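You operate a simulated robot arm through the tools that you are given. There is no shell and no other tool.

The job below is to be done with a simulated robot arm. You get a single attempt, and the scene is never put back.

## Task
Make room on the top of the rework bench for the black wire bobbin. At the end: the yellow tube joiner stands on top of the green gasket block; the black wire bobbin stands where the orange tape roll stood; the orange tape roll from the top of the rework bench is on the lower middle board of the narrow shelf; the blue wire bobbin from the top of the rework bench is on the upper middle board of the narrow shelf; whatever was shut is shut again. Leave all else as you found it, and nothing knocked over.

Only the result counts: the job must be done as asked and must still hold three seconds after the hand-in. Knocking over, shifting, dropping, spilling or breaking anything else fails it.

## Robot
A 7-joint arm with a two-finger gripper, fixed in place. Base frame: the origin is at the foot of the arm, x ahead of it, y to its left, z up. Readings come in m, rad, newtons and seconds.
With the tool pointing down near the work surface it reaches from about 0.34 to 0.72 m from the base axis. Its first joint turns from -1.152 to 1.152 rad. Payload 2.45 kg.
The TCP is the grasp point between the finger pads, 0.026 m short of the fingertips. In the tool frame z runs along the fingers and y along their closing line. Largest opening 0.096 m; the body of the gripper starts 0.069 m behind the TCP.
Orientation is told as [roll, pitch, yaw] about the base's x, y, z axes, in that order, counted from this pose: with the fingers straight down and closing along the base's y, the tool's x points along the base's -x, its y along +y and its z along -z.

## Interface
- The arm moves only by the tool arm_command. Its argument "rows" is a list of rows, each a list of 7 numbers: the shift along the tool's x, y, z in m, then the turn, a rotation vector about the tool's x, y, z in rad, then the closure in counts, from 0 (fully open) to 255 (shut). In form: [[x, y, z, wx, wy, wz, hand], ...]. A call has 1 to 20 rows; each row is the pose to reach, as a shift and turn from the pose commanded when the call began, along the tool's axes at that moment. Each row takes 0.2 s and may step no farther than 0.05 m and 0.15 rad from the row before; otherwise, or with a gripper value out of range, the whole call is refused. Where a pose cannot be reached the arm comes as near as it can. A force on the tool above 40 N (or 10 N above the force at the start of the call, whichever is more), or a blocked arm, ends the call early, and 0.2 s more pass. Each finger halts on what it meets, pressing with about 31 N; the grip force reading is that of the motor and also rises with nothing between the fingers. The clock runs only during rows and for 0.2 s after the last one: add rows that repeat a pose to give the fingers time. It gives the time, the measured TCP pose, the force on the tool (base axes), the opening and the grip force at its end, in the units of the frame above (readings bear some noise), with the torque about the TCP (base axes, N m) and any sound that the robot's microphone picked up.
- Cameras (640 x 400 px; columns grow to the right, rows downward): "scene" is fixed at [0.1699, -0.3974, 1.4158]; the picture's right is [0.72, -0.69, 0.00], its down [-0.45, -0.47, -0.76] and it looks along [0.53, 0.55, -0.65] (base axes); focal length 214 px, centre (320, 200). "wrist" rides on the gripper at [0.082, 0.003, -0.098] in the tool frame; the picture's right is [-0.04, 1.00, 0.00], its down [-0.73, -0.03, -0.68] and it looks along [-0.68, -0.03, 0.73] (tool axes); focal length 256 px, centre (320, 200). There is no depth. A picture from a camera that has moved, and an enlarged one, comes with that camera's place and axes in the base frame and with its lens.
- grab_frame(camera): a new picture of that camera. The clock stands still meanwhile.
- inspect(camera, box): a new picture of the part [left, top, right, bottom] of that camera's present view, enlarged. The clock stands still meanwhile.
- close_job(): hands the job in; it is judged then, once.

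Places have to be worked out from the pictures, the camera data and where the tool is seen. Open the gripper and draw the arm clear of the work before you hand the job in, unless the task says otherwise.

The tools are called after "Call:" as a command line: name --pt "numbers of a row" for each row, then --argument value for the rest, lists and objects as JSON in quotes. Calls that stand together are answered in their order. arm_command: Moves the arm, as the interface text tells. Its arguments: {"type":"object","properties":{"rows":{"type":"array"}},"required":["rows"]} The other tools are called the same way: grab_frame (camera) takes a picture; inspect (camera, box) takes an enlarged picture of a part of a camera's view; close_job () hands the job in.

At the start:

```text
time: 0.0
tool_pos: [0.3403, 0.0721, 1.2799]
ee_rot: [0.0, -0.001, -0.002]
ft_force: [0.5, 0.0, 0.3]
ft_torque: [0.0, -0.01, -0.01]
opening: 0.0959
grip_force: 0.1
```

scene: 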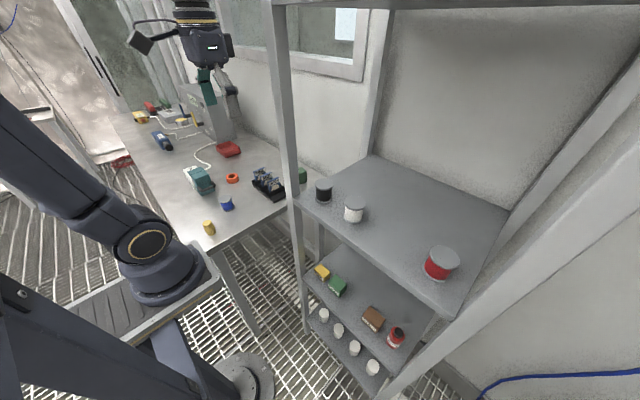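
wrist: 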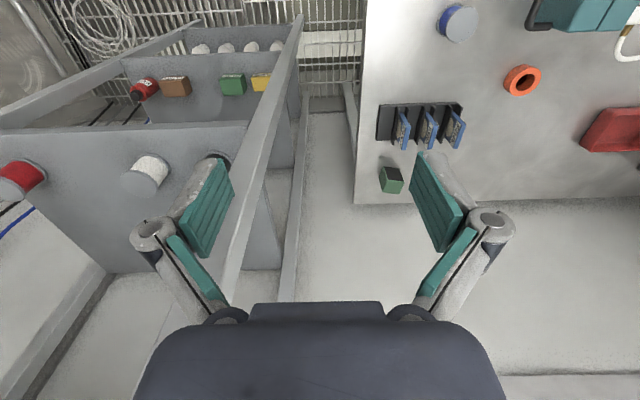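

I start by looking closely at both views to identify the objects and where they stand before moving anything.

Call:
inspect --camera "scene" --box '[120, 80, 320, 250]'

Call:
inspect --camera "scene" --box '[280, 150, 520, 400]'

Call:
inspect --camera "wrist" --box '[0, 0, 320, 200]'

Call:
inspect --camera "wrist" --box '[320, 0, 640, 220]'

```text
2.35 times, centred on (220, 165) of scene
camera zoom: at [0.1699, -0.3974, 1.4158], right [0.72, -0.69, 0.0], down [-0.45, -0.47, -0.76], along [0.53, 0.55, -0.65], focal length 505 px, centre (555, 282)
```

zoom: 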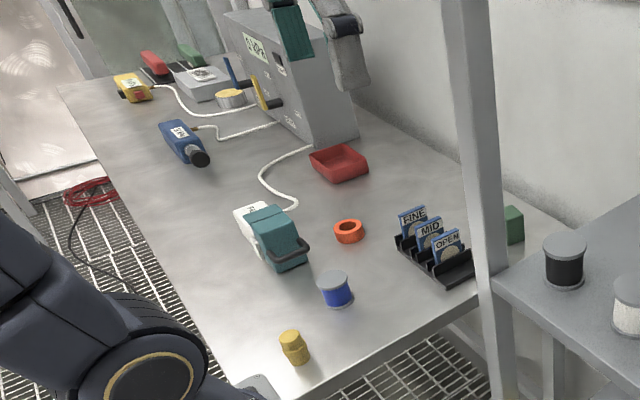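

```text
1.60 times, centred on (400, 275) of scene
camera zoom: at [0.1699, -0.3974, 1.4158], right [0.72, -0.69, 0.0], down [-0.45, -0.47, -0.76], along [0.53, 0.55, -0.65], focal length 343 px, centre (192, 80)
```

zoom: 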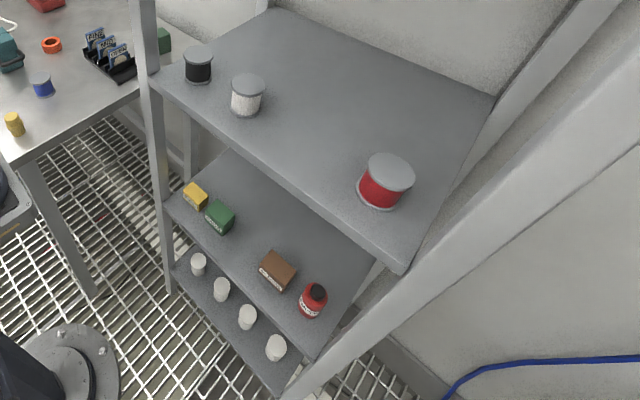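

```text
2.00 times, centred on (160, 100) of wrist
camera zoom: at [0.2602, 0.0752, 1.3766], right [0.04, 1.0, 0.0], down [0.73, -0.03, 0.68], along [0.68, -0.03, -0.73], focal length 512 px, centre (640, 400)
```

zoom: 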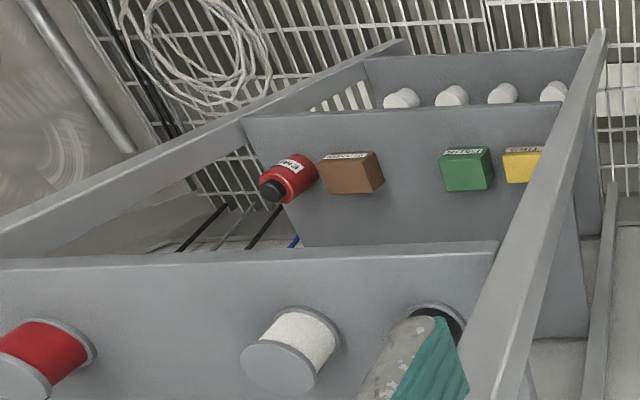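

```text
1.82 times, centred on (480, 110) of wrist
camera zoom: at [0.2602, 0.0752, 1.3766], right [0.04, 1.0, 0.0], down [0.73, -0.03, 0.68], along [0.68, -0.03, -0.73], focal length 465 px, centre (29, 364)
```

zoom: 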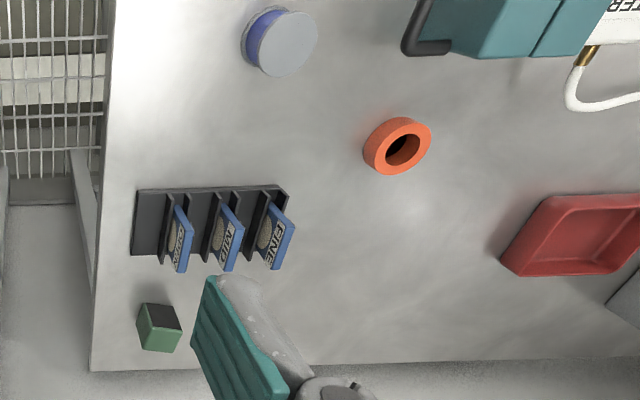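

The scene view and the wrist view together put the bench top near z≈0.855, with the orange roll at about (0.438, 0.451), the blue bobbin at (0.340, 0.289), the yellow joiner at (0.24, 0.22) and the green block at (0.665, 0.237). The bobbin board is near z≈1.05 and the box board near z≈0.67. I back off slightly and pitch the tool toward the shelf to look at its front, posts and boards.

Call:
arm_command --pt "0.01 -0.03 0 0 -0.13 0 0" --pt "0.02 -0.06 0 0 -0.26 0 0" --pt "0.03 -0.09 0 0 -0.39 0 0" --pt "0.04 -0.12 0 0 -0.52 0 0" --pt "0.04 -0.15 0 0 -0.65 0 0" --pt "0.04 -0.17 0 0 -0.78 0 0" --pt "0.04 -0.17 0 0 -0.78 0 0"

```text
time: 1.6
tool_pos: [0.3002, -0.0993, 1.2791]
ee_rot: [0.001, -0.782, -0.002]
ft_force: [-0.3, 0.6, -0.6]
ft_torque: [0.01, -0.01, 0.01]
opening: 0.096
grip_force: 0.0
```

The arm reached (0.300, -0.099, 1.279) with pitch -0.78, clear of everything. I take both pictures to see the shelf from here.

Call:
grab_frame --camera "wrist"

Call:
grab_frame --camera "scene"

```text
taken
camera wrist: at [0.1736, -0.096, 1.2901], right [0.03, 1.0, 0.03], down [0.04, -0.03, 1.0], along [1.0, -0.03, -0.04], focal length 256 px, centre (320, 200)
```

wrist: 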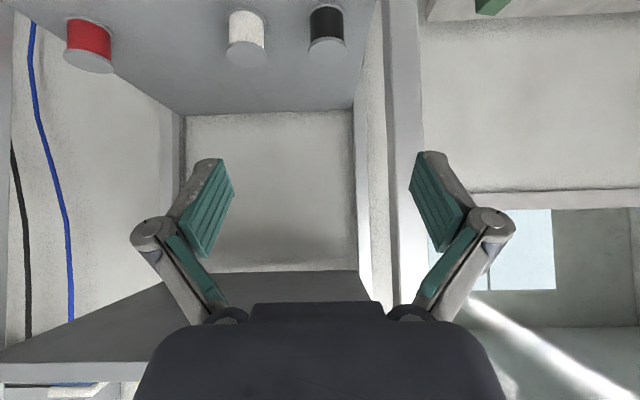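

```text
taken
```

scene: 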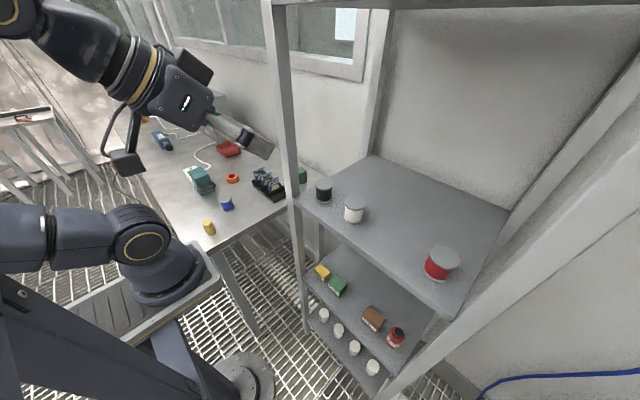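

From here I see the bobbin board (top of this inverted picture), a higher top board near z≈1.43, and open fronts. I zoom in to read labels and to be sure which items are the "tube joiner" and the "gasket block".

Call:
inspect --camera "scene" --box '[300, 250, 420, 325]'

Call:
inspect --camera "scene" --box '[180, 150, 320, 240]'

Call:
inspect --camera "scene" --box '[110, 80, 250, 170]'

Call:
inspect --camera "wrist" --box '[40, 0, 440, 120]'

```text
5.33 times, centred on (360, 288) of scene
camera zoom: at [0.1699, -0.3974, 1.4158], right [0.72, -0.69, 0.0], down [-0.45, -0.47, -0.76], along [0.53, 0.55, -0.65], focal length 1144 px, centre (107, -267)
```

zoom: 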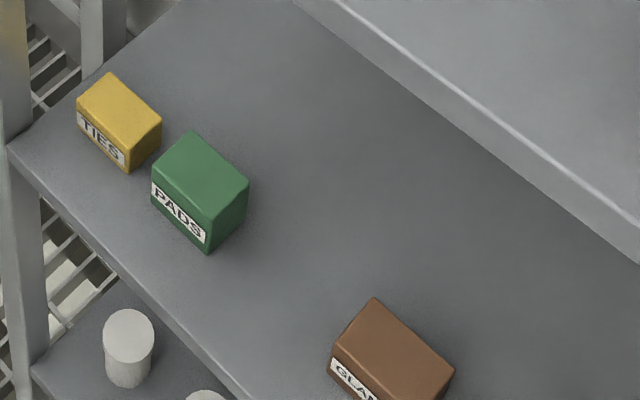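

```text
4.44 times, centred on (250, 195) of scene
camera zoom: at [0.1699, -0.3974, 1.4158], right [0.72, -0.69, 0.0], down [-0.45, -0.47, -0.76], along [0.53, 0.55, -0.65], focal length 953 px, centre (631, 222)
```

zoom: 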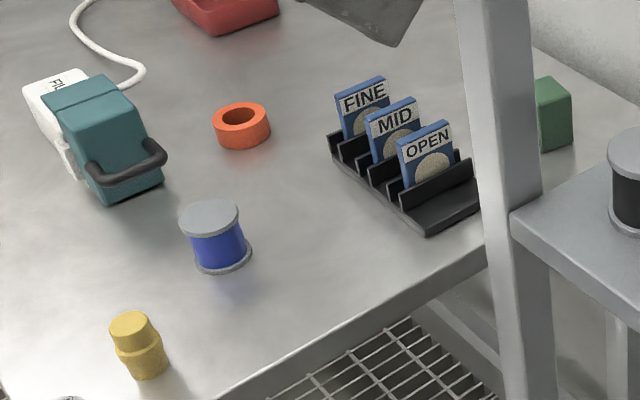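

```text
4.44 times, centred on (180, 125) of scene
camera zoom: at [0.1699, -0.3974, 1.4158], right [0.72, -0.69, 0.0], down [-0.45, -0.47, -0.76], along [0.53, 0.55, -0.65], focal length 953 px, centre (942, 533)
```

zoom: 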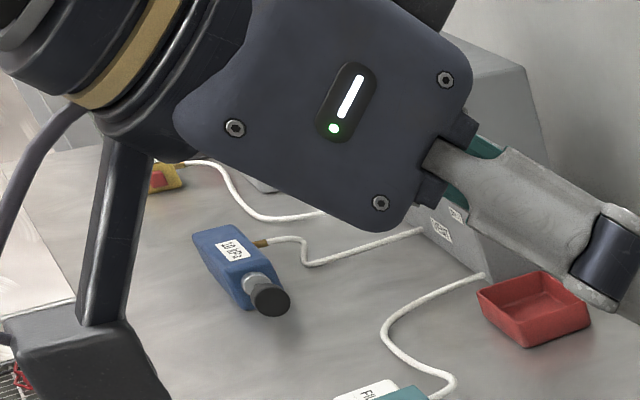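

```text
1.60 times, centred on (240, 60) of wrist
camera zoom: at [0.1736, -0.096, 1.2901], right [0.03, 1.0, 0.03], down [0.04, -0.03, 1.0], along [1.0, -0.03, -0.04], focal length 410 px, centre (448, 424)
```

zoom: 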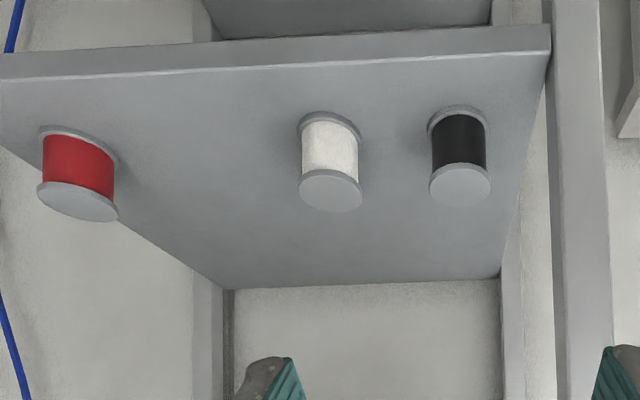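

The shelf boxes read TIES, PADS and GLAND, so the stepped yellow cylinder on the bench is the tube joiner and the plain green block at the bench corner is the gasket block. I look closer at the shelf's near post next to the black bobbin, since the grip there will be tight.

Call:
inspect --camera "wrist" --box '[300, 0, 440, 100]'

Call:
inspect --camera "scene" --box '[270, 150, 370, 220]'

Call:
inspect --camera "scene" --box '[90, 30, 290, 180]'

```text
4.00 times, centred on (370, 50) of wrist
camera zoom: at [0.1736, -0.096, 1.2901], right [0.03, 1.0, 0.03], down [0.04, -0.03, 1.0], along [1.0, -0.03, -0.04], focal length 1024 px, centre (120, 800)
```

zoom: 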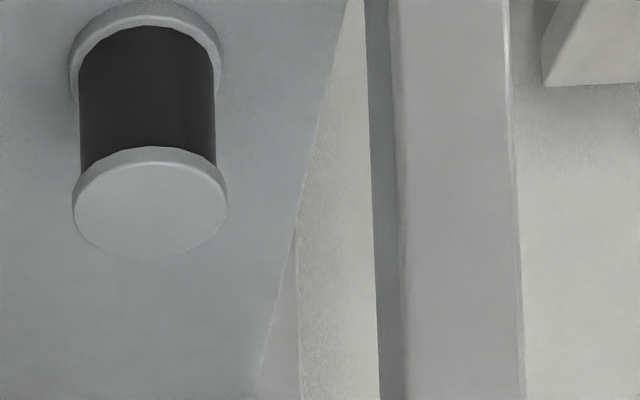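

```text
5.71 times, centred on (320, 185) of scene
camera zoom: at [0.1699, -0.3974, 1.4158], right [0.72, -0.69, 0.0], down [-0.45, -0.47, -0.76], along [0.53, 0.55, -0.65], focal length 1226 px, centre (320, 286)
```

zoom: 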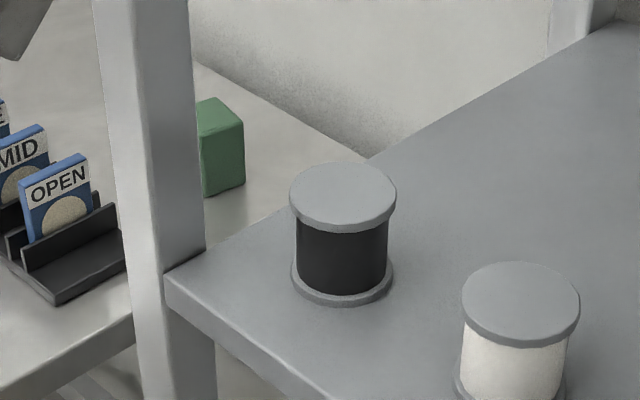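

```text
2.67 times, centred on (190, 105) of scene
camera zoom: at [0.1699, -0.3974, 1.4158], right [0.72, -0.69, 0.0], down [-0.45, -0.47, -0.76], along [0.53, 0.55, -0.65], focal length 572 px, centre (667, 453)
```

zoom: 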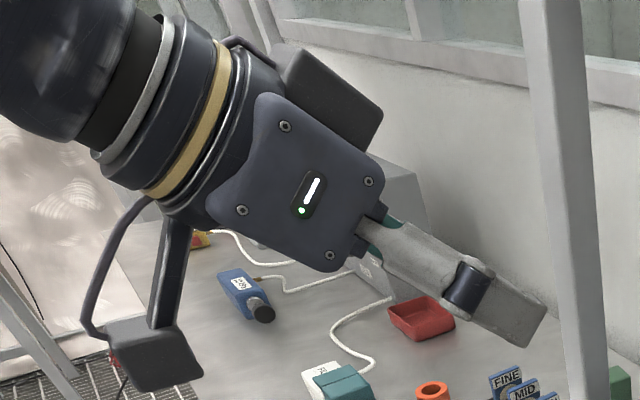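

The black bobbin stands at about (0.478, -0.091), its flange about 47 mm across and 45 mm tall on a board at z≈1.053. The post's inner face is near y≈-0.035. I now swing back upright and over the bench for a top-down look at the joiner, bobbin and roll.

Call:
arm_command --pt "0.008 0.04 0.015 0 0.0975 0 0" --pt "0.016 0.08 0.03 0 0.195 0 0" --pt "0.024 0.12 0.045 0 0.2925 0 0" --pt "0.032 0.16 0.06 0 0.39 0 0" --pt "0.04 0.2 0.075 0 0.4875 0 0" --pt "0.048 0.24 0.09 0 0.585 0 0" --pt "0.056 0.28 0.105 0 0.6825 0 0" --pt "0.063 0.32 0.12 0 0.78 0 0" --pt "0.063 0.32 0.12 0 0.78 0 0"

Call:
grab_frame --camera "wrist"

Call:
grab_frame --camera "scene"

```text
time: 3.6
tool_pos: [0.3417, 0.2204, 1.149]
ee_rot: [0.001, 0.0, 0.0]
ft_force: [0.2, -1.6, -0.6]
ft_torque: [-0.01, 0.03, -0.01]
opening: 0.0959
grip_force: 0.1
```

```text
taken
camera wrist: at [0.2608, 0.2228, 1.2458], right [0.04, 1.0, 0.0], down [0.73, -0.03, 0.68], along [0.68, -0.03, -0.73], focal length 256 px, centre (320, 200)
```

wrist: 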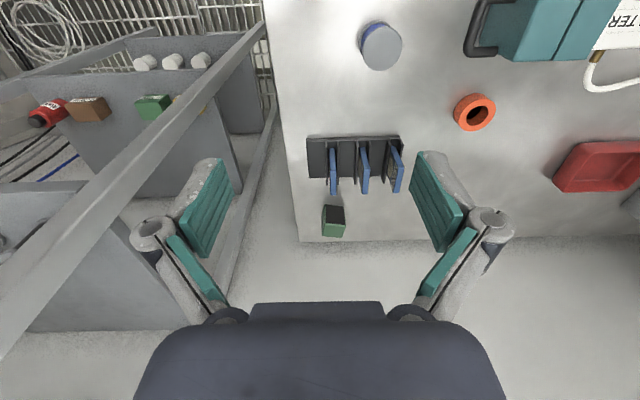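

```text
taken
```

scene: 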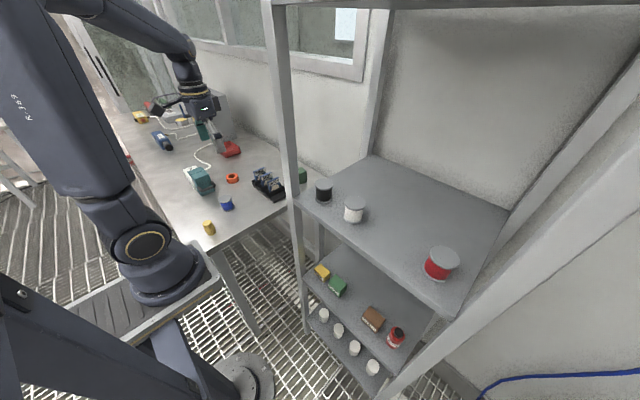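

The bench surface works out near z≈0.856, with the blue bobbin's top at about (0.338, 0.292, 0.90) and the roll at (0.439, 0.453). I zoom on the green block and on the roll/bobbin before going on.

Call:
inspect --camera "wrist" --box '[290, 130, 410, 250]'

Call:
inspect --camera "wrist" --box '[340, 0, 520, 140]'

```text
3.33 times, centred on (350, 190) of wrist
camera zoom: at [0.2608, 0.2228, 1.2458], right [0.04, 1.0, 0.0], down [0.73, -0.03, 0.68], along [0.68, -0.03, -0.73], focal length 853 px, centre (220, 233)
```

zoom: 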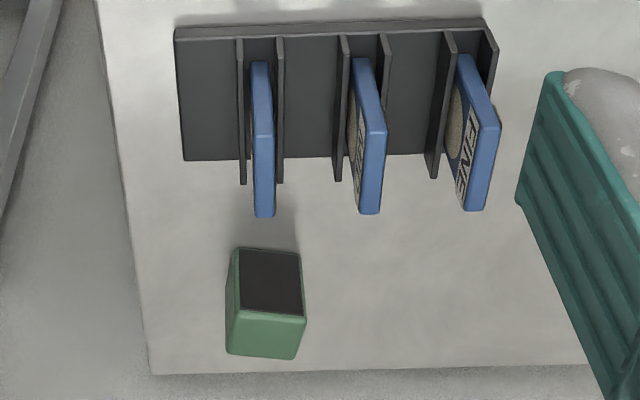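

```text
2.86 times, centred on (430, 70) of wrist
camera zoom: at [0.2608, 0.2228, 1.2458], right [0.04, 1.0, 0.0], down [0.73, -0.03, 0.68], along [0.68, -0.03, -0.73], focal length 731 px, centre (6, 571)
```

zoom: 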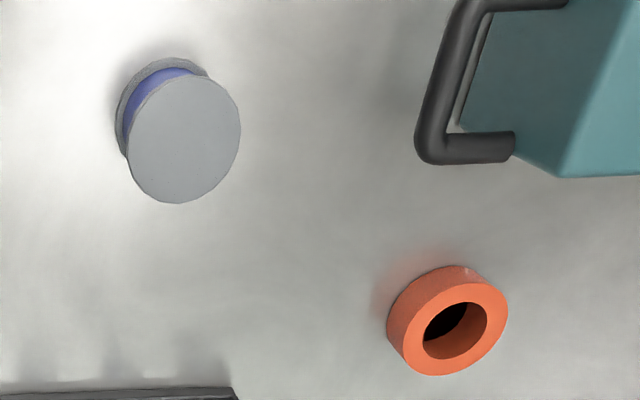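

The green block looks about 40 mm square and 57 mm tall, top centre near (0.655, 0.236, 0.913), turned by about -0.2 rad. The roll is at about (0.440, 0.4535), roughly 55 mm across and 20 mm tall. Next I move over the yellow joiner with the tool leaned back so the wrist camera looks straight down on it.

Call:
arm_command --pt "0.013 0 0.012 0 0.117 0 0" --pt "0.026 0 0.024 0 0.234 0 0" --pt "0.04 0 0.036 0 0.351 0 0" --pt "0.054 0 0.048 0 0.468 0 0" --pt "0.067 0 0.06 0 0.585 0 0" --pt "0.08 0 0.07 0 0.7 0 0" --pt "0.08 0 0.07 0 0.7 0 0"

Call:
grab_frame --camera "wrist"

```text
time: 5.2
tool_pos: [0.2614, 0.2241, 1.0798]
ee_rot: [-0.001, 0.702, 0.0]
ft_force: [0.8, 0.0, 0.3]
ft_torque: [-0.03, 0.01, -0.04]
opening: 0.0959
grip_force: 0.1
```

```text
taken
camera wrist: at [0.2629, 0.2274, 1.2059], right [0.03, 1.0, -0.03], down [1.0, -0.03, 0.04], along [0.04, -0.03, -1.0], focal length 256 px, centre (320, 200)
```

wrist: 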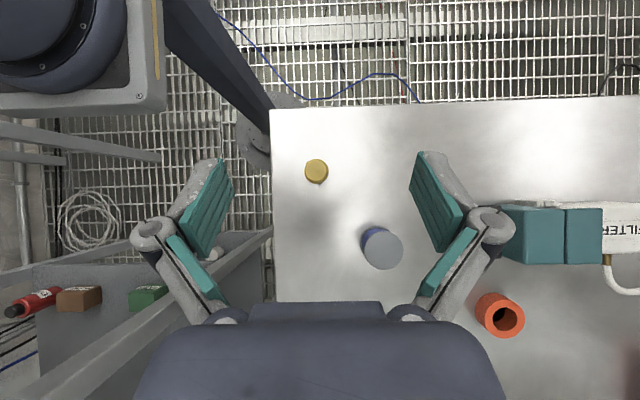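

This gives a clean top-down view: the joiner is at about (0.244, 0.217) and the blue bobbin at about (0.337, 0.292). I zoom in to refine these centres.

Call:
inspect --camera "wrist" --box '[270, 140, 430, 280]'

Call:
inspect --camera "wrist" --box '[440, 180, 640, 360]'

```text
2.86 times, centred on (350, 210) of wrist
camera zoom: at [0.2629, 0.2274, 1.2059], right [0.03, 1.0, -0.03], down [1.0, -0.03, 0.04], along [0.04, -0.03, -1.0], focal length 731 px, centre (234, 171)
```

zoom: 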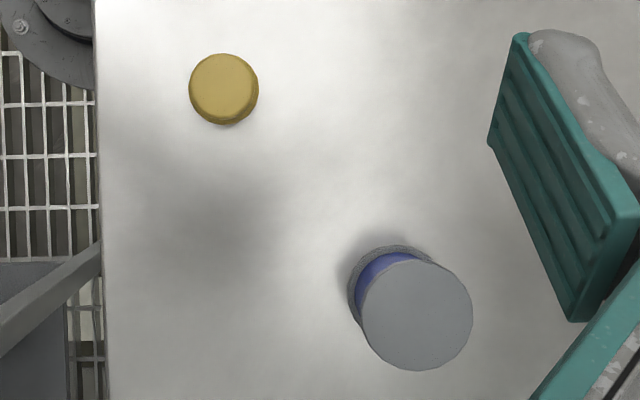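

```text
2.22 times, centred on (540, 270) of wrist
camera zoom: at [0.2629, 0.2274, 1.2059], right [0.03, 1.0, -0.03], down [1.0, -0.03, 0.04], along [0.04, -0.03, -1.0], focal length 569 px, centre (-169, 44)
```

zoom: 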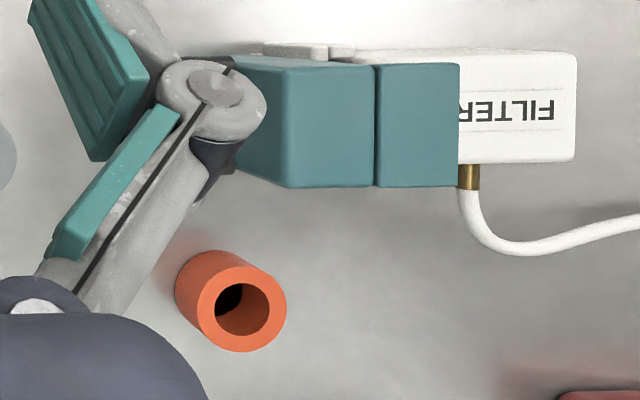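

The joiner refines to about (0.242, 0.215), top near z≈0.904 and about 30 mm across; it is slightly inside the stated minimum reach. I bring the tool back upright above it at z≈1.0 to see whether that pose is reachable.

Call:
arm_command --pt "-0.006 -0.0015 0.012 0 -0.117 0 0" --pt "-0.012 -0.003 0.024 0 -0.234 0 0" --pt "-0.018 -0.0045 0.037 0 -0.351 0 0" --pt "-0.025 -0.006 0.049 0 -0.468 0 0" --pt "-0.031 -0.0075 0.061 0 -0.585 0 0" --pt "-0.0372 -0.009 0.0734 0 -0.702 0 0" --pt "-0.0372 -0.009 0.0734 0 -0.702 0 0" --pt "-0.0372 -0.009 0.0734 0 -0.702 0 0"

Call:
grab_frame --camera "scene"

Call:
grab_frame --camera "wrist"

```text
time: 7.0
tool_pos: [0.2422, 0.213, 1.0002]
ee_rot: [0.001, -0.004, -0.001]
ft_force: [0.5, -0.1, -0.7]
ft_torque: [-0.01, -0.02, -0.01]
opening: 0.0962
grip_force: 0.1
```

```text
taken
```

scene: 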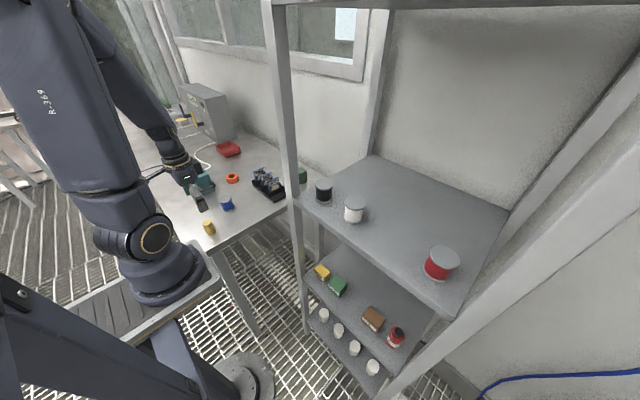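

```text
taken
camera wrist: at [0.1604, 0.2161, 1.0976], right [0.04, 1.0, 0.0], down [0.73, -0.03, 0.68], along [0.68, -0.03, -0.73], focal length 256 px, centre (320, 200)
```

wrist: 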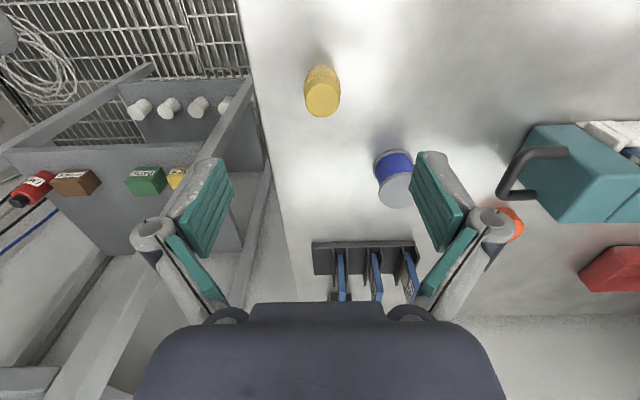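

The upright pose above the joiner was reached exactly. I zoom once more on the joiner to confirm its centre before descending.

Call:
inspect --camera "wrist" --box '[280, 50, 370, 130]'

Call:
inspect --camera "scene" --box '[170, 160, 250, 240]'

```text
5.00 times, centred on (325, 90) of wrist
camera zoom: at [0.1604, 0.2161, 1.0976], right [0.04, 1.0, 0.0], down [0.73, -0.03, 0.68], along [0.68, -0.03, -0.73], focal length 1280 px, centre (295, 750)
```

zoom: 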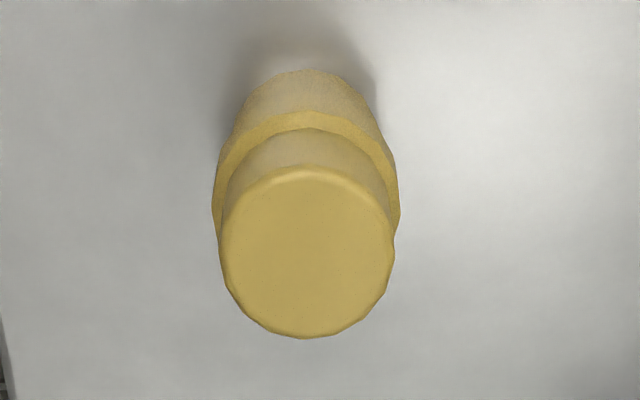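

```text
5.00 times, centred on (210, 200) of scene
camera zoom: at [0.1699, -0.3974, 1.4158], right [0.72, -0.69, 0.0], down [-0.45, -0.47, -0.76], along [0.53, 0.55, -0.65], focal length 1072 px, centre (870, 200)
```

zoom: 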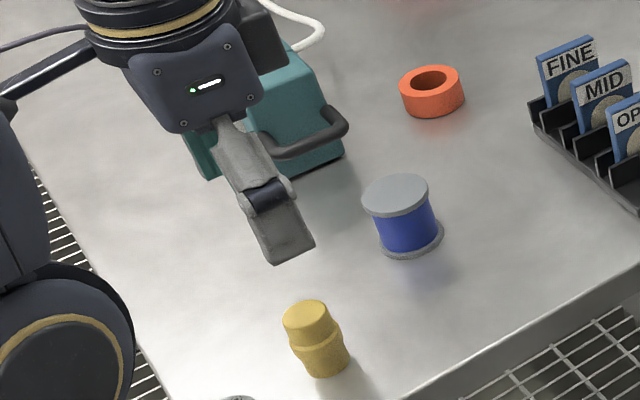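

The wrist-only and scene-based heights differ by about 1 cm, which is too loose for gripping the flat roll. I'll measure the bench height by touch: move to a free spot at about (0.31, 0.207), close the empty fingers and lower most of the way.

Call:
arm_command --pt "-0.034 -0.004 0 0 0 0 128" --pt "-0.068 -0.008 0 0 0 0 255" --pt "-0.068 -0.008 0.03 0 0 0 255" --pt "-0.068 -0.008 0.06 0 0 0 255" --pt "-0.068 -0.008 0.09 0 0 0 255" --pt "-0.068 -0.008 0.1 0 0 0 255" --pt "-0.068 -0.008 0.1 0 0 0 255" --pt "-0.068 -0.008 0.1 0 0 0 255"

Call:
inspect --camera "scene" --box '[170, 160, 250, 240]'

Call:
grab_frame --camera "wrist"

```text
time: 8.8
tool_pos: [0.3105, 0.2058, 0.8998]
ee_rot: [0.002, -0.003, 0.001]
ft_force: [-0.1, -0.1, 0.0]
ft_torque: [-0.01, 0.01, -0.01]
opening: 0.0
grip_force: 29.0
```

```text
5.00 times, centred on (210, 200) of scene
camera zoom: at [0.1699, -0.3974, 1.4158], right [0.72, -0.69, 0.0], down [-0.45, -0.47, -0.76], along [0.53, 0.55, -0.65], focal length 1072 px, centre (870, 200)
```

zoom: 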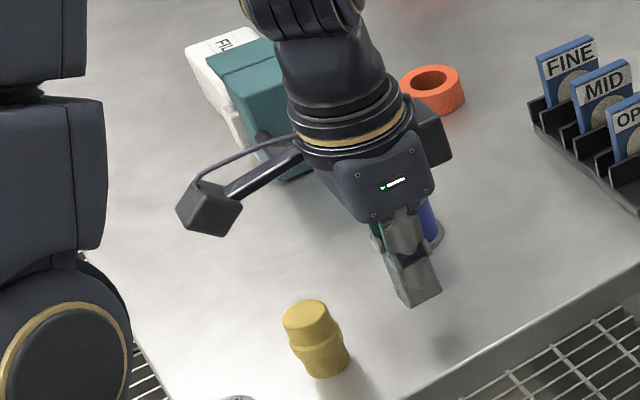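

```text
taken
camera wrist: at [0.2287, 0.2085, 0.9969], right [0.04, 1.0, 0.0], down [0.73, -0.03, 0.68], along [0.68, -0.03, -0.73], focal length 256 px, centre (320, 200)
```

wrist: 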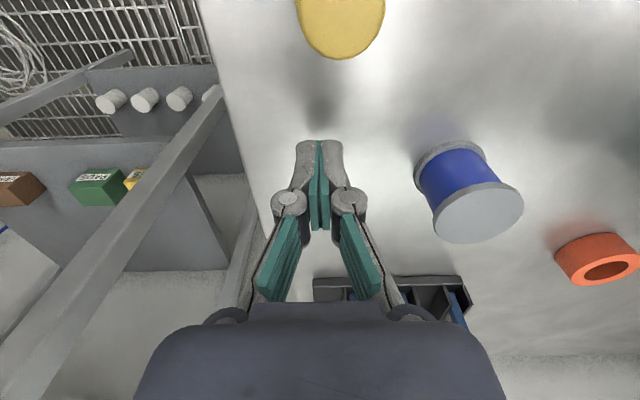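

Closed fingertips are at a free spot with about 2 cm to go. I lower in 2 mm rows until contact stops the call, to read the true bench height.

Call:
arm_command --pt "0 0 0.002 0 0 0 255" --pt "0 0 0.004 0 0 0 255" --pt "0 0 0.006 0 0 0 255" --pt "0 0 0.008 0 0 0 255" --pt "0 0 0.01 0 0 0 255" --pt "0 0 0.012 0 0 0 255" --pt "0 0 0.014 0 0 0 255" --pt "0 0 0.016 0 0 0 255" --pt "0 0 0.018 0 0 0 255" --pt "0 0 0.02 0 0 0 255" --pt "0 0 0.022 0 0 0 255" --pt "0 0 0.024 0 0 0 255" --pt "0 0 0.026 0 0 0 255" --pt "0 0 0.028 0 0 0 255" --pt "0 0 0.03 0 0 0 255" --pt "0 0 0.032 0 0 0 255" --pt "0 0 0.034 0 0 0 255" --pt "0 0 0.036 0 0 0 255"

```text
time: 11.8
tool_pos: [0.3097, 0.2055, 0.875]
ee_rot: [0.0, -0.003, 0.001]
ft_force: [-2.7, -2.1, 11.5]
ft_torque: [-0.06, 0.14, -0.01]
opening: 0.0002
grip_force: 28.4
stopped in row 15: the force on the tool passed its limit at 50 N (the readings are from after the stop); the commanded pose is now the measured one
```

Contact came at TCP z≈0.875 with tips 26 mm below, so the bench top is at z≈0.85. With that, the joiner is at (0.242, 0.215), height about 43 mm. I lift, open, and move above the joiner.

Call:
arm_command --pt "0 0 -0.035 0 0 0 0" --pt "0 0 -0.07 0 0 0 0" --pt "0 0 -0.1 0 0 0 0" --pt "0.034 0.0045 -0.1 0 0 0 0" --pt "0.0677 0.0093 -0.1 0 0 0 0" --pt "0.0677 0.0093 -0.1 0 0 0 0" --pt "0.0677 0.0093 -0.1 0 0 0 0"

Call:
grab_frame --camera "wrist"

Call:
inspect --camera "scene" --box '[170, 160, 250, 240]'

```text
time: 13.4
tool_pos: [0.2421, 0.2147, 0.9757]
ee_rot: [-0.001, -0.004, -0.001]
ft_force: [0.1, 0.0, 0.2]
ft_torque: [0.0, -0.01, 0.03]
opening: 0.0961
grip_force: 0.0
```

```text
taken
camera wrist: at [0.1598, 0.2176, 1.0724], right [0.04, 1.0, 0.0], down [0.73, -0.03, 0.68], along [0.68, -0.03, -0.73], focal length 256 px, centre (320, 200)
```

wrist: 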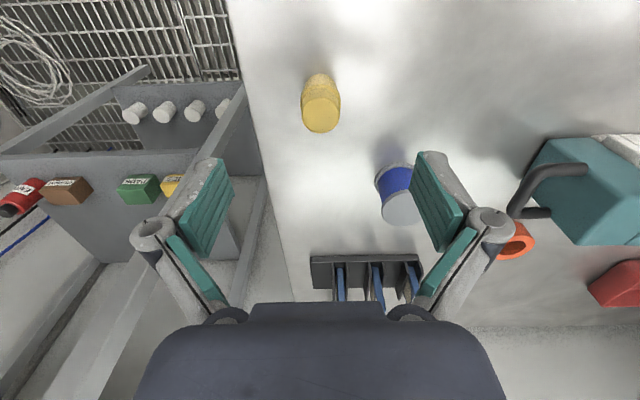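

```text
5.00 times, centred on (210, 200) of scene
camera zoom: at [0.1699, -0.3974, 1.4158], right [0.72, -0.69, 0.0], down [-0.45, -0.47, -0.76], along [0.53, 0.55, -0.65], focal length 1072 px, centre (870, 200)
```

zoom: 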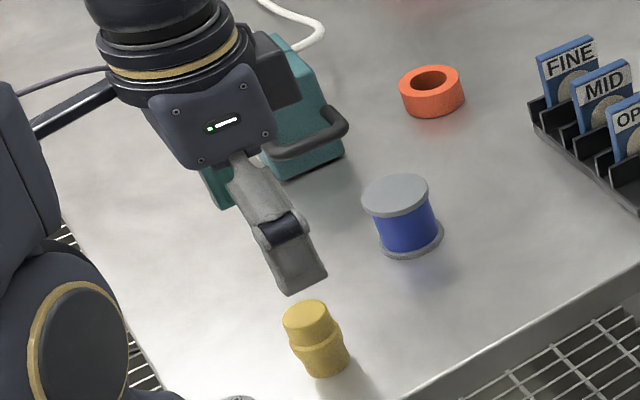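

The joiner is centred between the open fingers, which will straddle it along y. I descend to z≈0.880 and close on it.

Call:
arm_command --pt "0 0 0.03 0 0 0 0" --pt "0 0 0.06 0 0 0 0" --pt "0 0 0.08 0 0 0 0" --pt "0 0 0.0957 0 0 0 0" --pt "0 0 0.0957 0 0 0 128" --pt "0 0 0.0957 0 0 0 200" --pt "0 0 0.0957 0 0 0 255" --pt "0 0 0.0957 0 0 0 255" --pt "0 0 0.0957 0 0 0 255" --pt "0 0 0.0957 0 0 0 255" --pt "0 0 0.0957 0 0 0 255"

Call:
grab_frame --camera "wrist"

Call:
inspect --camera "scene" --box '[170, 160, 250, 240]'

```text
time: 15.8
tool_pos: [0.2429, 0.2139, 0.8791]
ee_rot: [0.002, -0.003, -0.001]
ft_force: [0.5, -0.1, 0.3]
ft_torque: [0.0, 0.05, 0.01]
opening: 0.0304
grip_force: 30.9
```

```text
taken
camera wrist: at [0.1615, 0.2176, 0.9756], right [0.04, 1.0, 0.0], down [0.73, -0.03, 0.68], along [0.68, -0.03, -0.73], focal length 256 px, centre (320, 200)
```

wrist: 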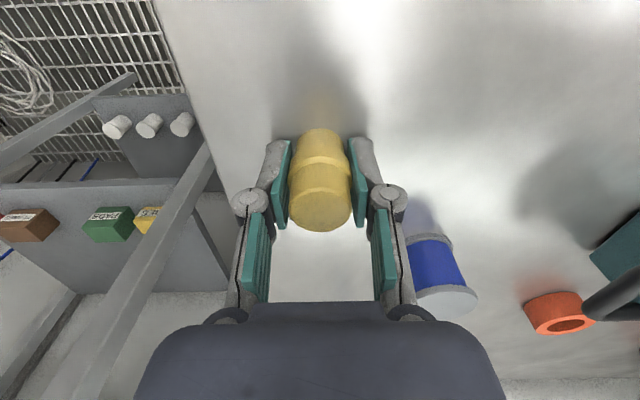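

```text
5.00 times, centred on (210, 200) of scene
camera zoom: at [0.1699, -0.3974, 1.4158], right [0.72, -0.69, 0.0], down [-0.45, -0.47, -0.76], along [0.53, 0.55, -0.65], focal length 1072 px, centre (870, 200)
```

zoom: 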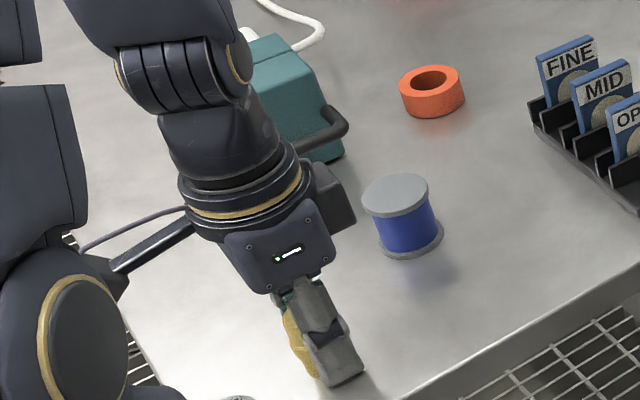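

The joiner is held (opening 0.0304), upright, with its base 29 mm below the TCP. I lift it straight up and carry it to x≈0.50 at z≈1.04 to get a close look at the green block.

Call:
arm_command --pt "0 0 -0.03 0 0 0 255" --pt "0 0 -0.07 0 0 0 255" --pt "0 0 -0.115 0 0 0 255" --pt "0 0 -0.16 0 0 0 255" --pt "-0.04 0.004 -0.16 0 0 0 255" --pt "-0.085 0.008 -0.16 0 0 0 255" --pt "-0.13 0.012 -0.16 0 0 0 255" --pt "-0.175 0.016 -0.16 0 0 0 255" --pt "-0.22 0.02 -0.16 0 0 0 255" --pt "-0.257 0.022 -0.16 0 0 0 255" --pt "-0.257 0.022 -0.16 0 0 0 255"

Call:
grab_frame --camera "wrist"

Call:
grab_frame --camera "scene"

```text
time: 18.2
tool_pos: [0.5011, 0.2386, 1.0394]
ee_rot: [0.001, -0.005, -0.001]
ft_force: [-0.4, 0.3, -0.2]
ft_torque: [-0.01, 0.03, 0.0]
opening: 0.0302
grip_force: 31.0
```

```text
taken
camera wrist: at [0.4189, 0.2414, 1.136], right [0.04, 1.0, 0.0], down [0.73, -0.03, 0.68], along [0.68, -0.03, -0.73], focal length 256 px, centre (320, 200)
```

wrist: 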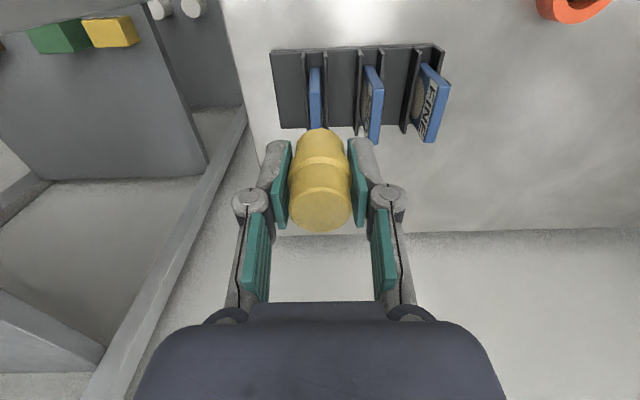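

```text
taken
```

scene: 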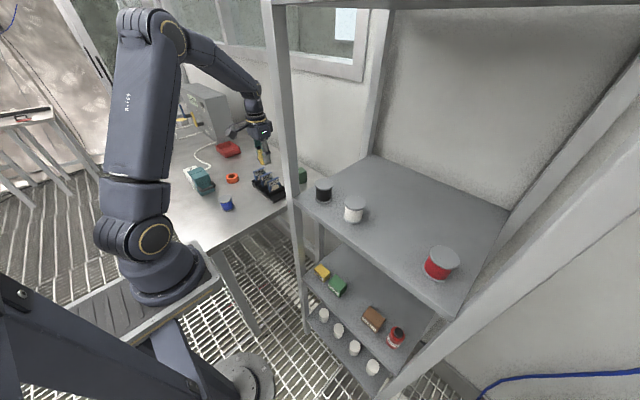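

The held joiner hides the green block from this camera, so I shift sideways to y≈0.40 to view the block past the left finger.

Call:
arm_command --pt "0 0.04 0 0 0 0 255" --pt "0 0.08 0 0 0 0 255" --pt "0 0.12 0 0 0 0 255" --pt "0 0.16 0 0 0 0 255" --pt "0 0.16 0 0 0 0 255"

Call:
grab_frame --camera "wrist"

Call:
inspect --camera "wrist" --box '[140, 140, 260, 240]'

```text
time: 19.4
tool_pos: [0.5022, 0.395, 1.0391]
ee_rot: [-0.001, -0.002, 0.0]
ft_force: [-0.1, -0.1, -0.6]
ft_torque: [-0.01, -0.01, -0.02]
opening: 0.0302
grip_force: 30.5
```

```text
taken
camera wrist: at [0.4206, 0.3985, 1.1362], right [0.04, 1.0, 0.0], down [0.73, -0.03, 0.68], along [0.68, -0.03, -0.73], focal length 256 px, centre (320, 200)
```

wrist: 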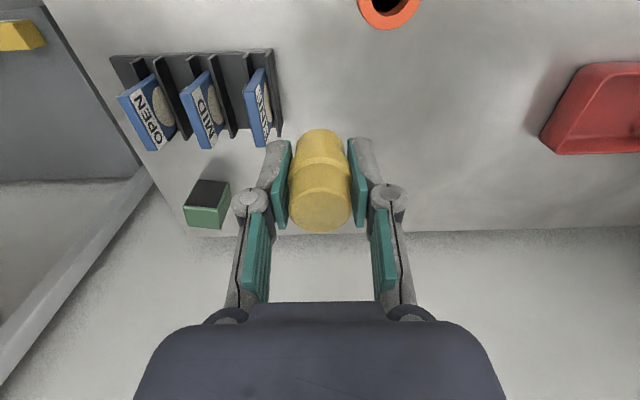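

```text
4.00 times, centred on (200, 190) of wrist
camera zoom: at [0.4206, 0.3985, 1.1362], right [0.04, 1.0, 0.0], down [0.73, -0.03, 0.68], along [0.68, -0.03, -0.73], focal length 1024 px, centre (800, 240)
```

zoom: 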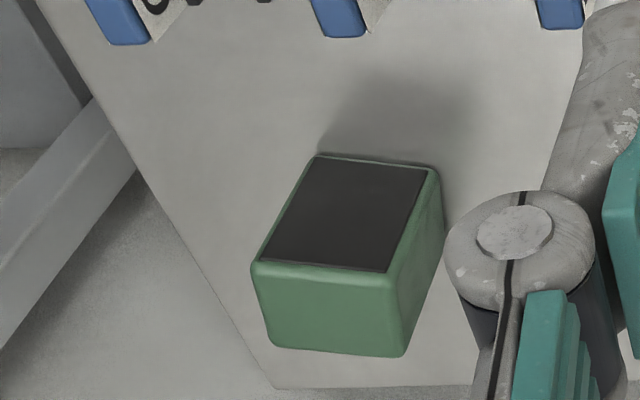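

From this angle the block's top corners give a centre of about (0.662, 0.235) and a top height of about 0.906. I carry the joiner over it at the present height and check that the pose is reached.

Call:
arm_command --pt "-0.032 -0.032 0 0 0 0 255" --pt "-0.064 -0.064 0 0 0 0 255" --pt "-0.096 -0.096 0 0 0 0 255" --pt "-0.128 -0.128 0 0 0 0 255" --pt "-0.1585 -0.1595 0 0 0 0 255" --pt "-0.1585 -0.1595 0 0 0 0 255" --pt "-0.1585 -0.1595 0 0 0 0 255"

Call:
grab_frame --camera "scene"

Call:
grab_frame --camera "wrist"

```text
time: 21.0
tool_pos: [0.6599, 0.2382, 1.0419]
ee_rot: [-0.001, -0.003, 0.0]
ft_force: [-0.7, 0.2, -0.8]
ft_torque: [0.0, 0.0, 0.02]
opening: 0.0304
grip_force: 31.1
```

```text
taken
```

scene: 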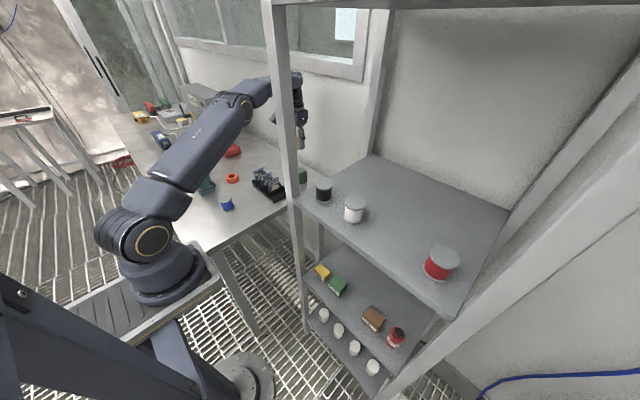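

```text
taken
camera wrist: at [0.5784, 0.2408, 1.139], right [0.04, 1.0, 0.0], down [0.73, -0.03, 0.68], along [0.68, -0.03, -0.73], focal length 256 px, centre (320, 200)
```

wrist: 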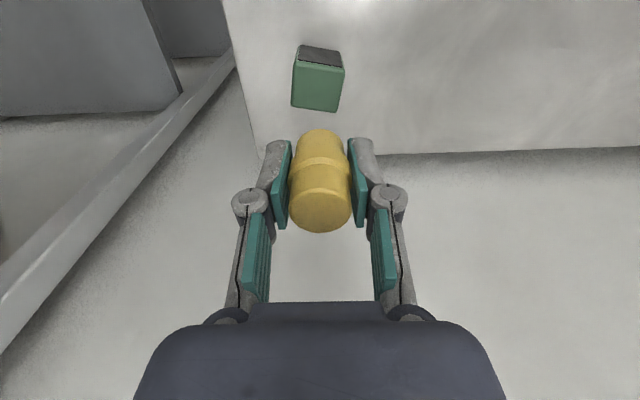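

The pose was reached, and the block's top face is now visible just ahead of the held joiner. I zoom in to compute its centre from this nearer viewpoint.

Call:
inspect --camera "wrist" --box '[270, 30, 370, 130]'

Call:
inspect --camera "scene" --box '[270, 100, 340, 200]'

```text
4.00 times, centred on (320, 80) of wrist
camera zoom: at [0.5784, 0.2408, 1.139], right [0.04, 1.0, 0.0], down [0.73, -0.03, 0.68], along [0.68, -0.03, -0.73], focal length 1024 px, centre (320, 680)
```

zoom: 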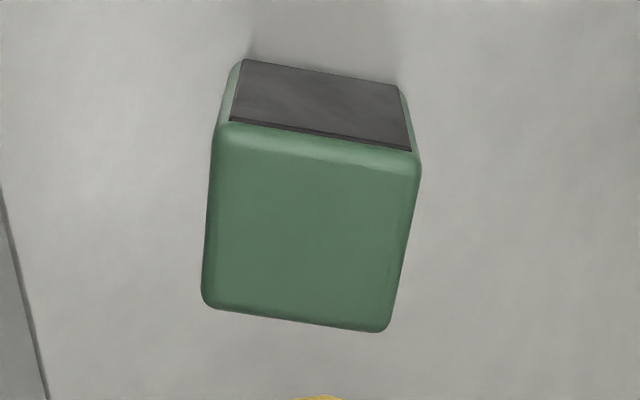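

```text
4.00 times, centred on (305, 150) of scene
camera zoom: at [0.1699, -0.3974, 1.4158], right [0.72, -0.69, 0.0], down [-0.45, -0.47, -0.76], along [0.53, 0.55, -0.65], focal length 858 px, centre (380, 400)
```

zoom: 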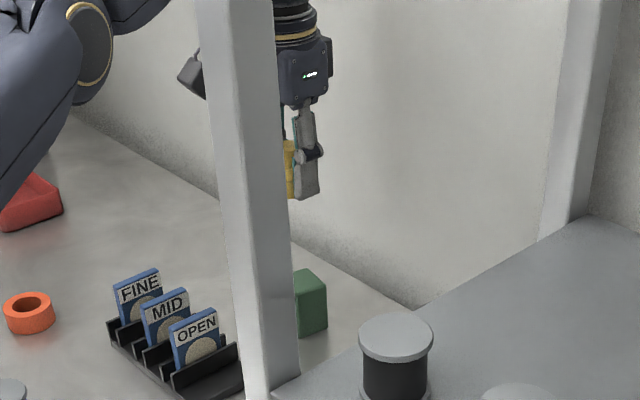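

The block's top centre comes out at about (0.661, 0.2345) from here too, so the joiner needs only a 3 mm shift in -y. I descend to about z=0.951, leaving the joiner's base roughly 1.5 cm above the block.

Call:
arm_command --pt "0 -0.003 0.02 0 0 0 255" --pt "0 -0.003 0.045 0 0 0 255" --pt "0 -0.003 0.07 0 0 0 255" --pt "0 -0.003 0.09 0 0 0 255" --pt "0 -0.003 0.09 0 0 0 255"

Call:
grab_frame --camera "wrist"

Call:
inspect --camera "scene" --box '[270, 100, 340, 200]'

```text
time: 22.2
tool_pos: [0.6597, 0.2348, 0.9496]
ee_rot: [0.0, -0.004, 0.001]
ft_force: [-0.4, 1.2, -1.1]
ft_torque: [0.02, -0.01, 0.0]
opening: 0.0301
grip_force: 30.9
```

```text
taken
camera wrist: at [0.5781, 0.2379, 1.0467], right [0.04, 1.0, 0.0], down [0.73, -0.03, 0.68], along [0.68, -0.03, -0.73], focal length 256 px, centre (320, 200)
```

wrist: 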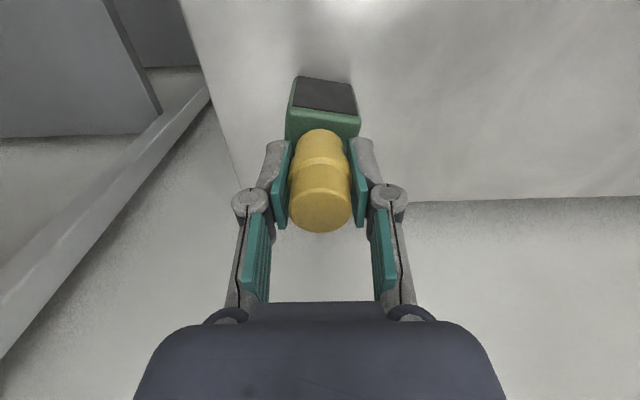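

```text
4.00 times, centred on (305, 150) of scene
camera zoom: at [0.1699, -0.3974, 1.4158], right [0.72, -0.69, 0.0], down [-0.45, -0.47, -0.76], along [0.53, 0.55, -0.65], focal length 858 px, centre (380, 400)
```

zoom: 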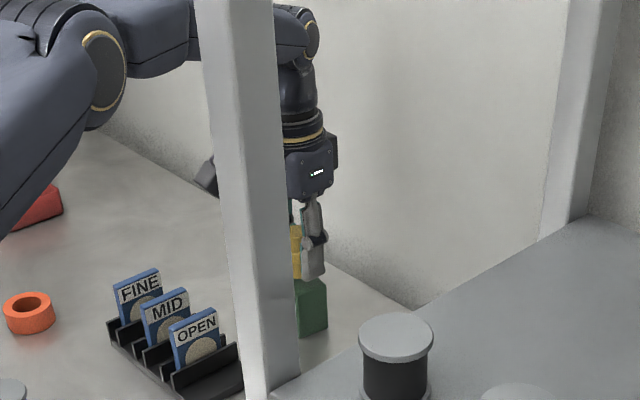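

The joiner is lined up over the block. I come down 9 mm more and read the force before creeping to contact.

Call:
arm_command --pt "0 0 0.005 0 0 0 255" --pt "0 0 0.009 0 0 0 255" --pt "0 0 0.009 0 0 0 255"

Call:
inspect --camera "wrist" --box '[260, 60, 390, 150]'

Call:
inspect --camera "scene" --box '[285, 140, 325, 190]'

```text
time: 23.0
tool_pos: [0.6593, 0.2334, 0.9404]
ee_rot: [0.002, -0.003, -0.001]
ft_force: [0.3, -0.3, 0.0]
ft_torque: [-0.02, 0.01, 0.02]
opening: 0.03
grip_force: 30.9
```

```text
4.44 times, centred on (325, 105) of wrist
camera zoom: at [0.5779, 0.2369, 1.0372], right [0.04, 1.0, 0.0], down [0.73, -0.03, 0.68], along [0.68, -0.03, -0.73], focal length 1138 px, centre (298, 622)
```

zoom: 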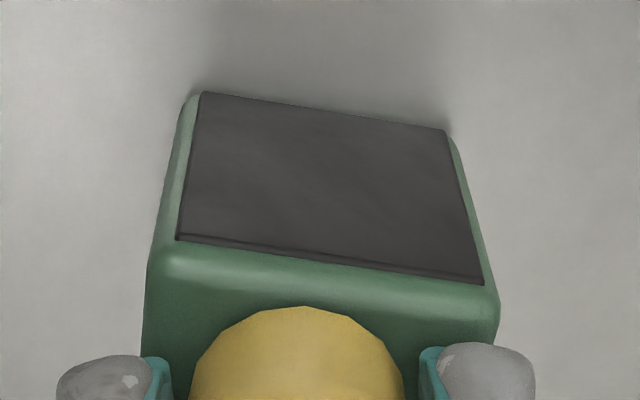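

```text
8.00 times, centred on (305, 165) of scene
camera zoom: at [0.1699, -0.3974, 1.4158], right [0.72, -0.69, 0.0], down [-0.45, -0.47, -0.76], along [0.53, 0.55, -0.65], focal length 1716 px, centre (440, 480)
```

zoom: 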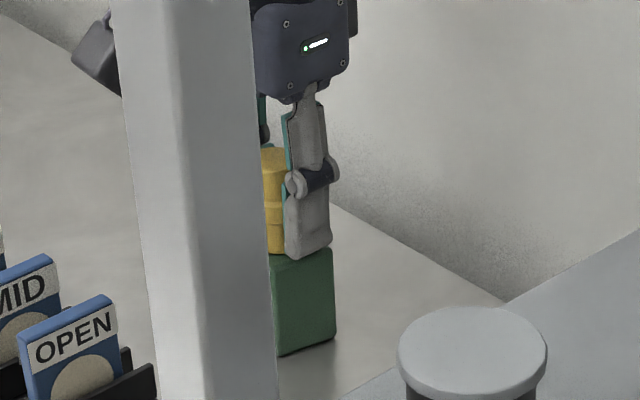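

The joiner is centred over the block with no contact yet (force near zero). I creep down in small steps, watching the vertical force.

Call:
arm_command --pt "0 0 0.001 0 0 0 255" --pt "0 0 0.002 0 0 0 255" --pt "0 0 0.002 0 0 0 255"

```text
time: 23.8
tool_pos: [0.6585, 0.2353, 0.9394]
ee_rot: [-0.001, -0.004, 0.001]
ft_force: [0.6, -0.6, 0.2]
ft_torque: [0.0, 0.0, -0.03]
opening: 0.0301
grip_force: 30.5
```

No contact yet; I go down another 2 mm.

Call:
arm_command --pt "0 0 0.001 0 0 0 255" --pt "0 0 0.002 0 0 0 255" --pt "0 0 0.002 0 0 0 255"

```text
time: 24.6
tool_pos: [0.6577, 0.2339, 0.9386]
ee_rot: [0.002, -0.006, 0.0]
ft_force: [0.1, -0.7, 15.2]
ft_torque: [0.03, 0.1, 0.01]
opening: 0.0301
grip_force: 30.9
```

Contact: 15 N upward at TCP z≈0.938, so the joiner is seated on the block. I ease up by 1 mm and open the fingers.

Call:
arm_command --pt "0 0 -0.001 0 0 0 255" --pt "0 0 -0.001 0 0 0 220" --pt "0 0 -0.001 0 0 0 170" --pt "0 0 -0.001 0 0 0 110" --pt "0 0 -0.001 0 0 0 60" --pt "0 0 -0.001 0 0 0 0" --pt "0 0 -0.001 0 0 0 0" --pt "0 0 -0.001 0 0 0 0"

Call:
grab_frame --camera "wrist"

Call:
inspect --camera "scene" --box '[285, 140, 325, 190]'

```text
time: 26.4
tool_pos: [0.658, 0.2339, 0.9375]
ee_rot: [0.002, -0.003, 0.0]
ft_force: [0.1, -0.4, -0.6]
ft_torque: [0.02, 0.0, 0.02]
opening: 0.0961
grip_force: 0.0
```

```text
taken
camera wrist: at [0.576, 0.2375, 1.0351], right [0.04, 1.0, 0.0], down [0.73, -0.03, 0.68], along [0.68, -0.03, -0.73], focal length 256 px, centre (320, 200)
```

wrist: 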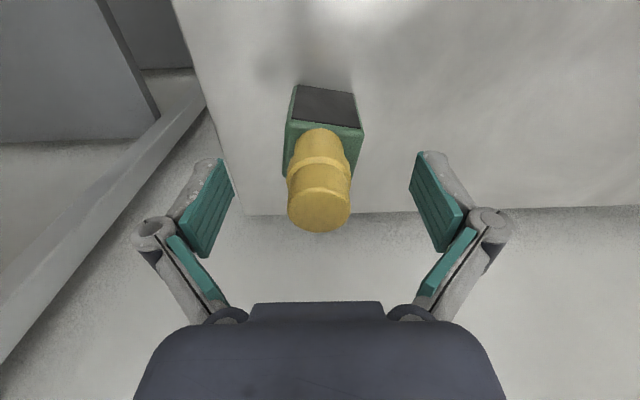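

```text
8.00 times, centred on (305, 165) of scene
camera zoom: at [0.1699, -0.3974, 1.4158], right [0.72, -0.69, 0.0], down [-0.45, -0.47, -0.76], along [0.53, 0.55, -0.65], focal length 1716 px, centre (440, 480)
```

zoom: 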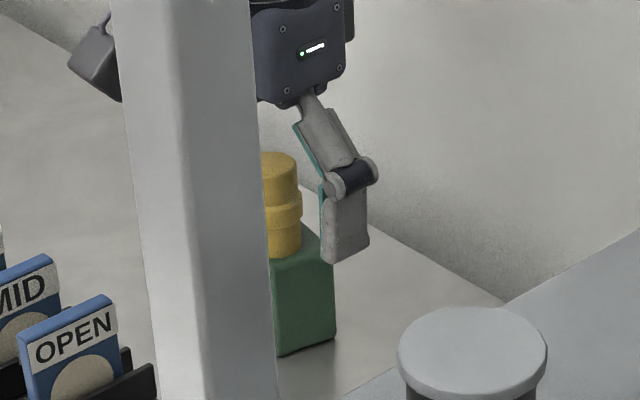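

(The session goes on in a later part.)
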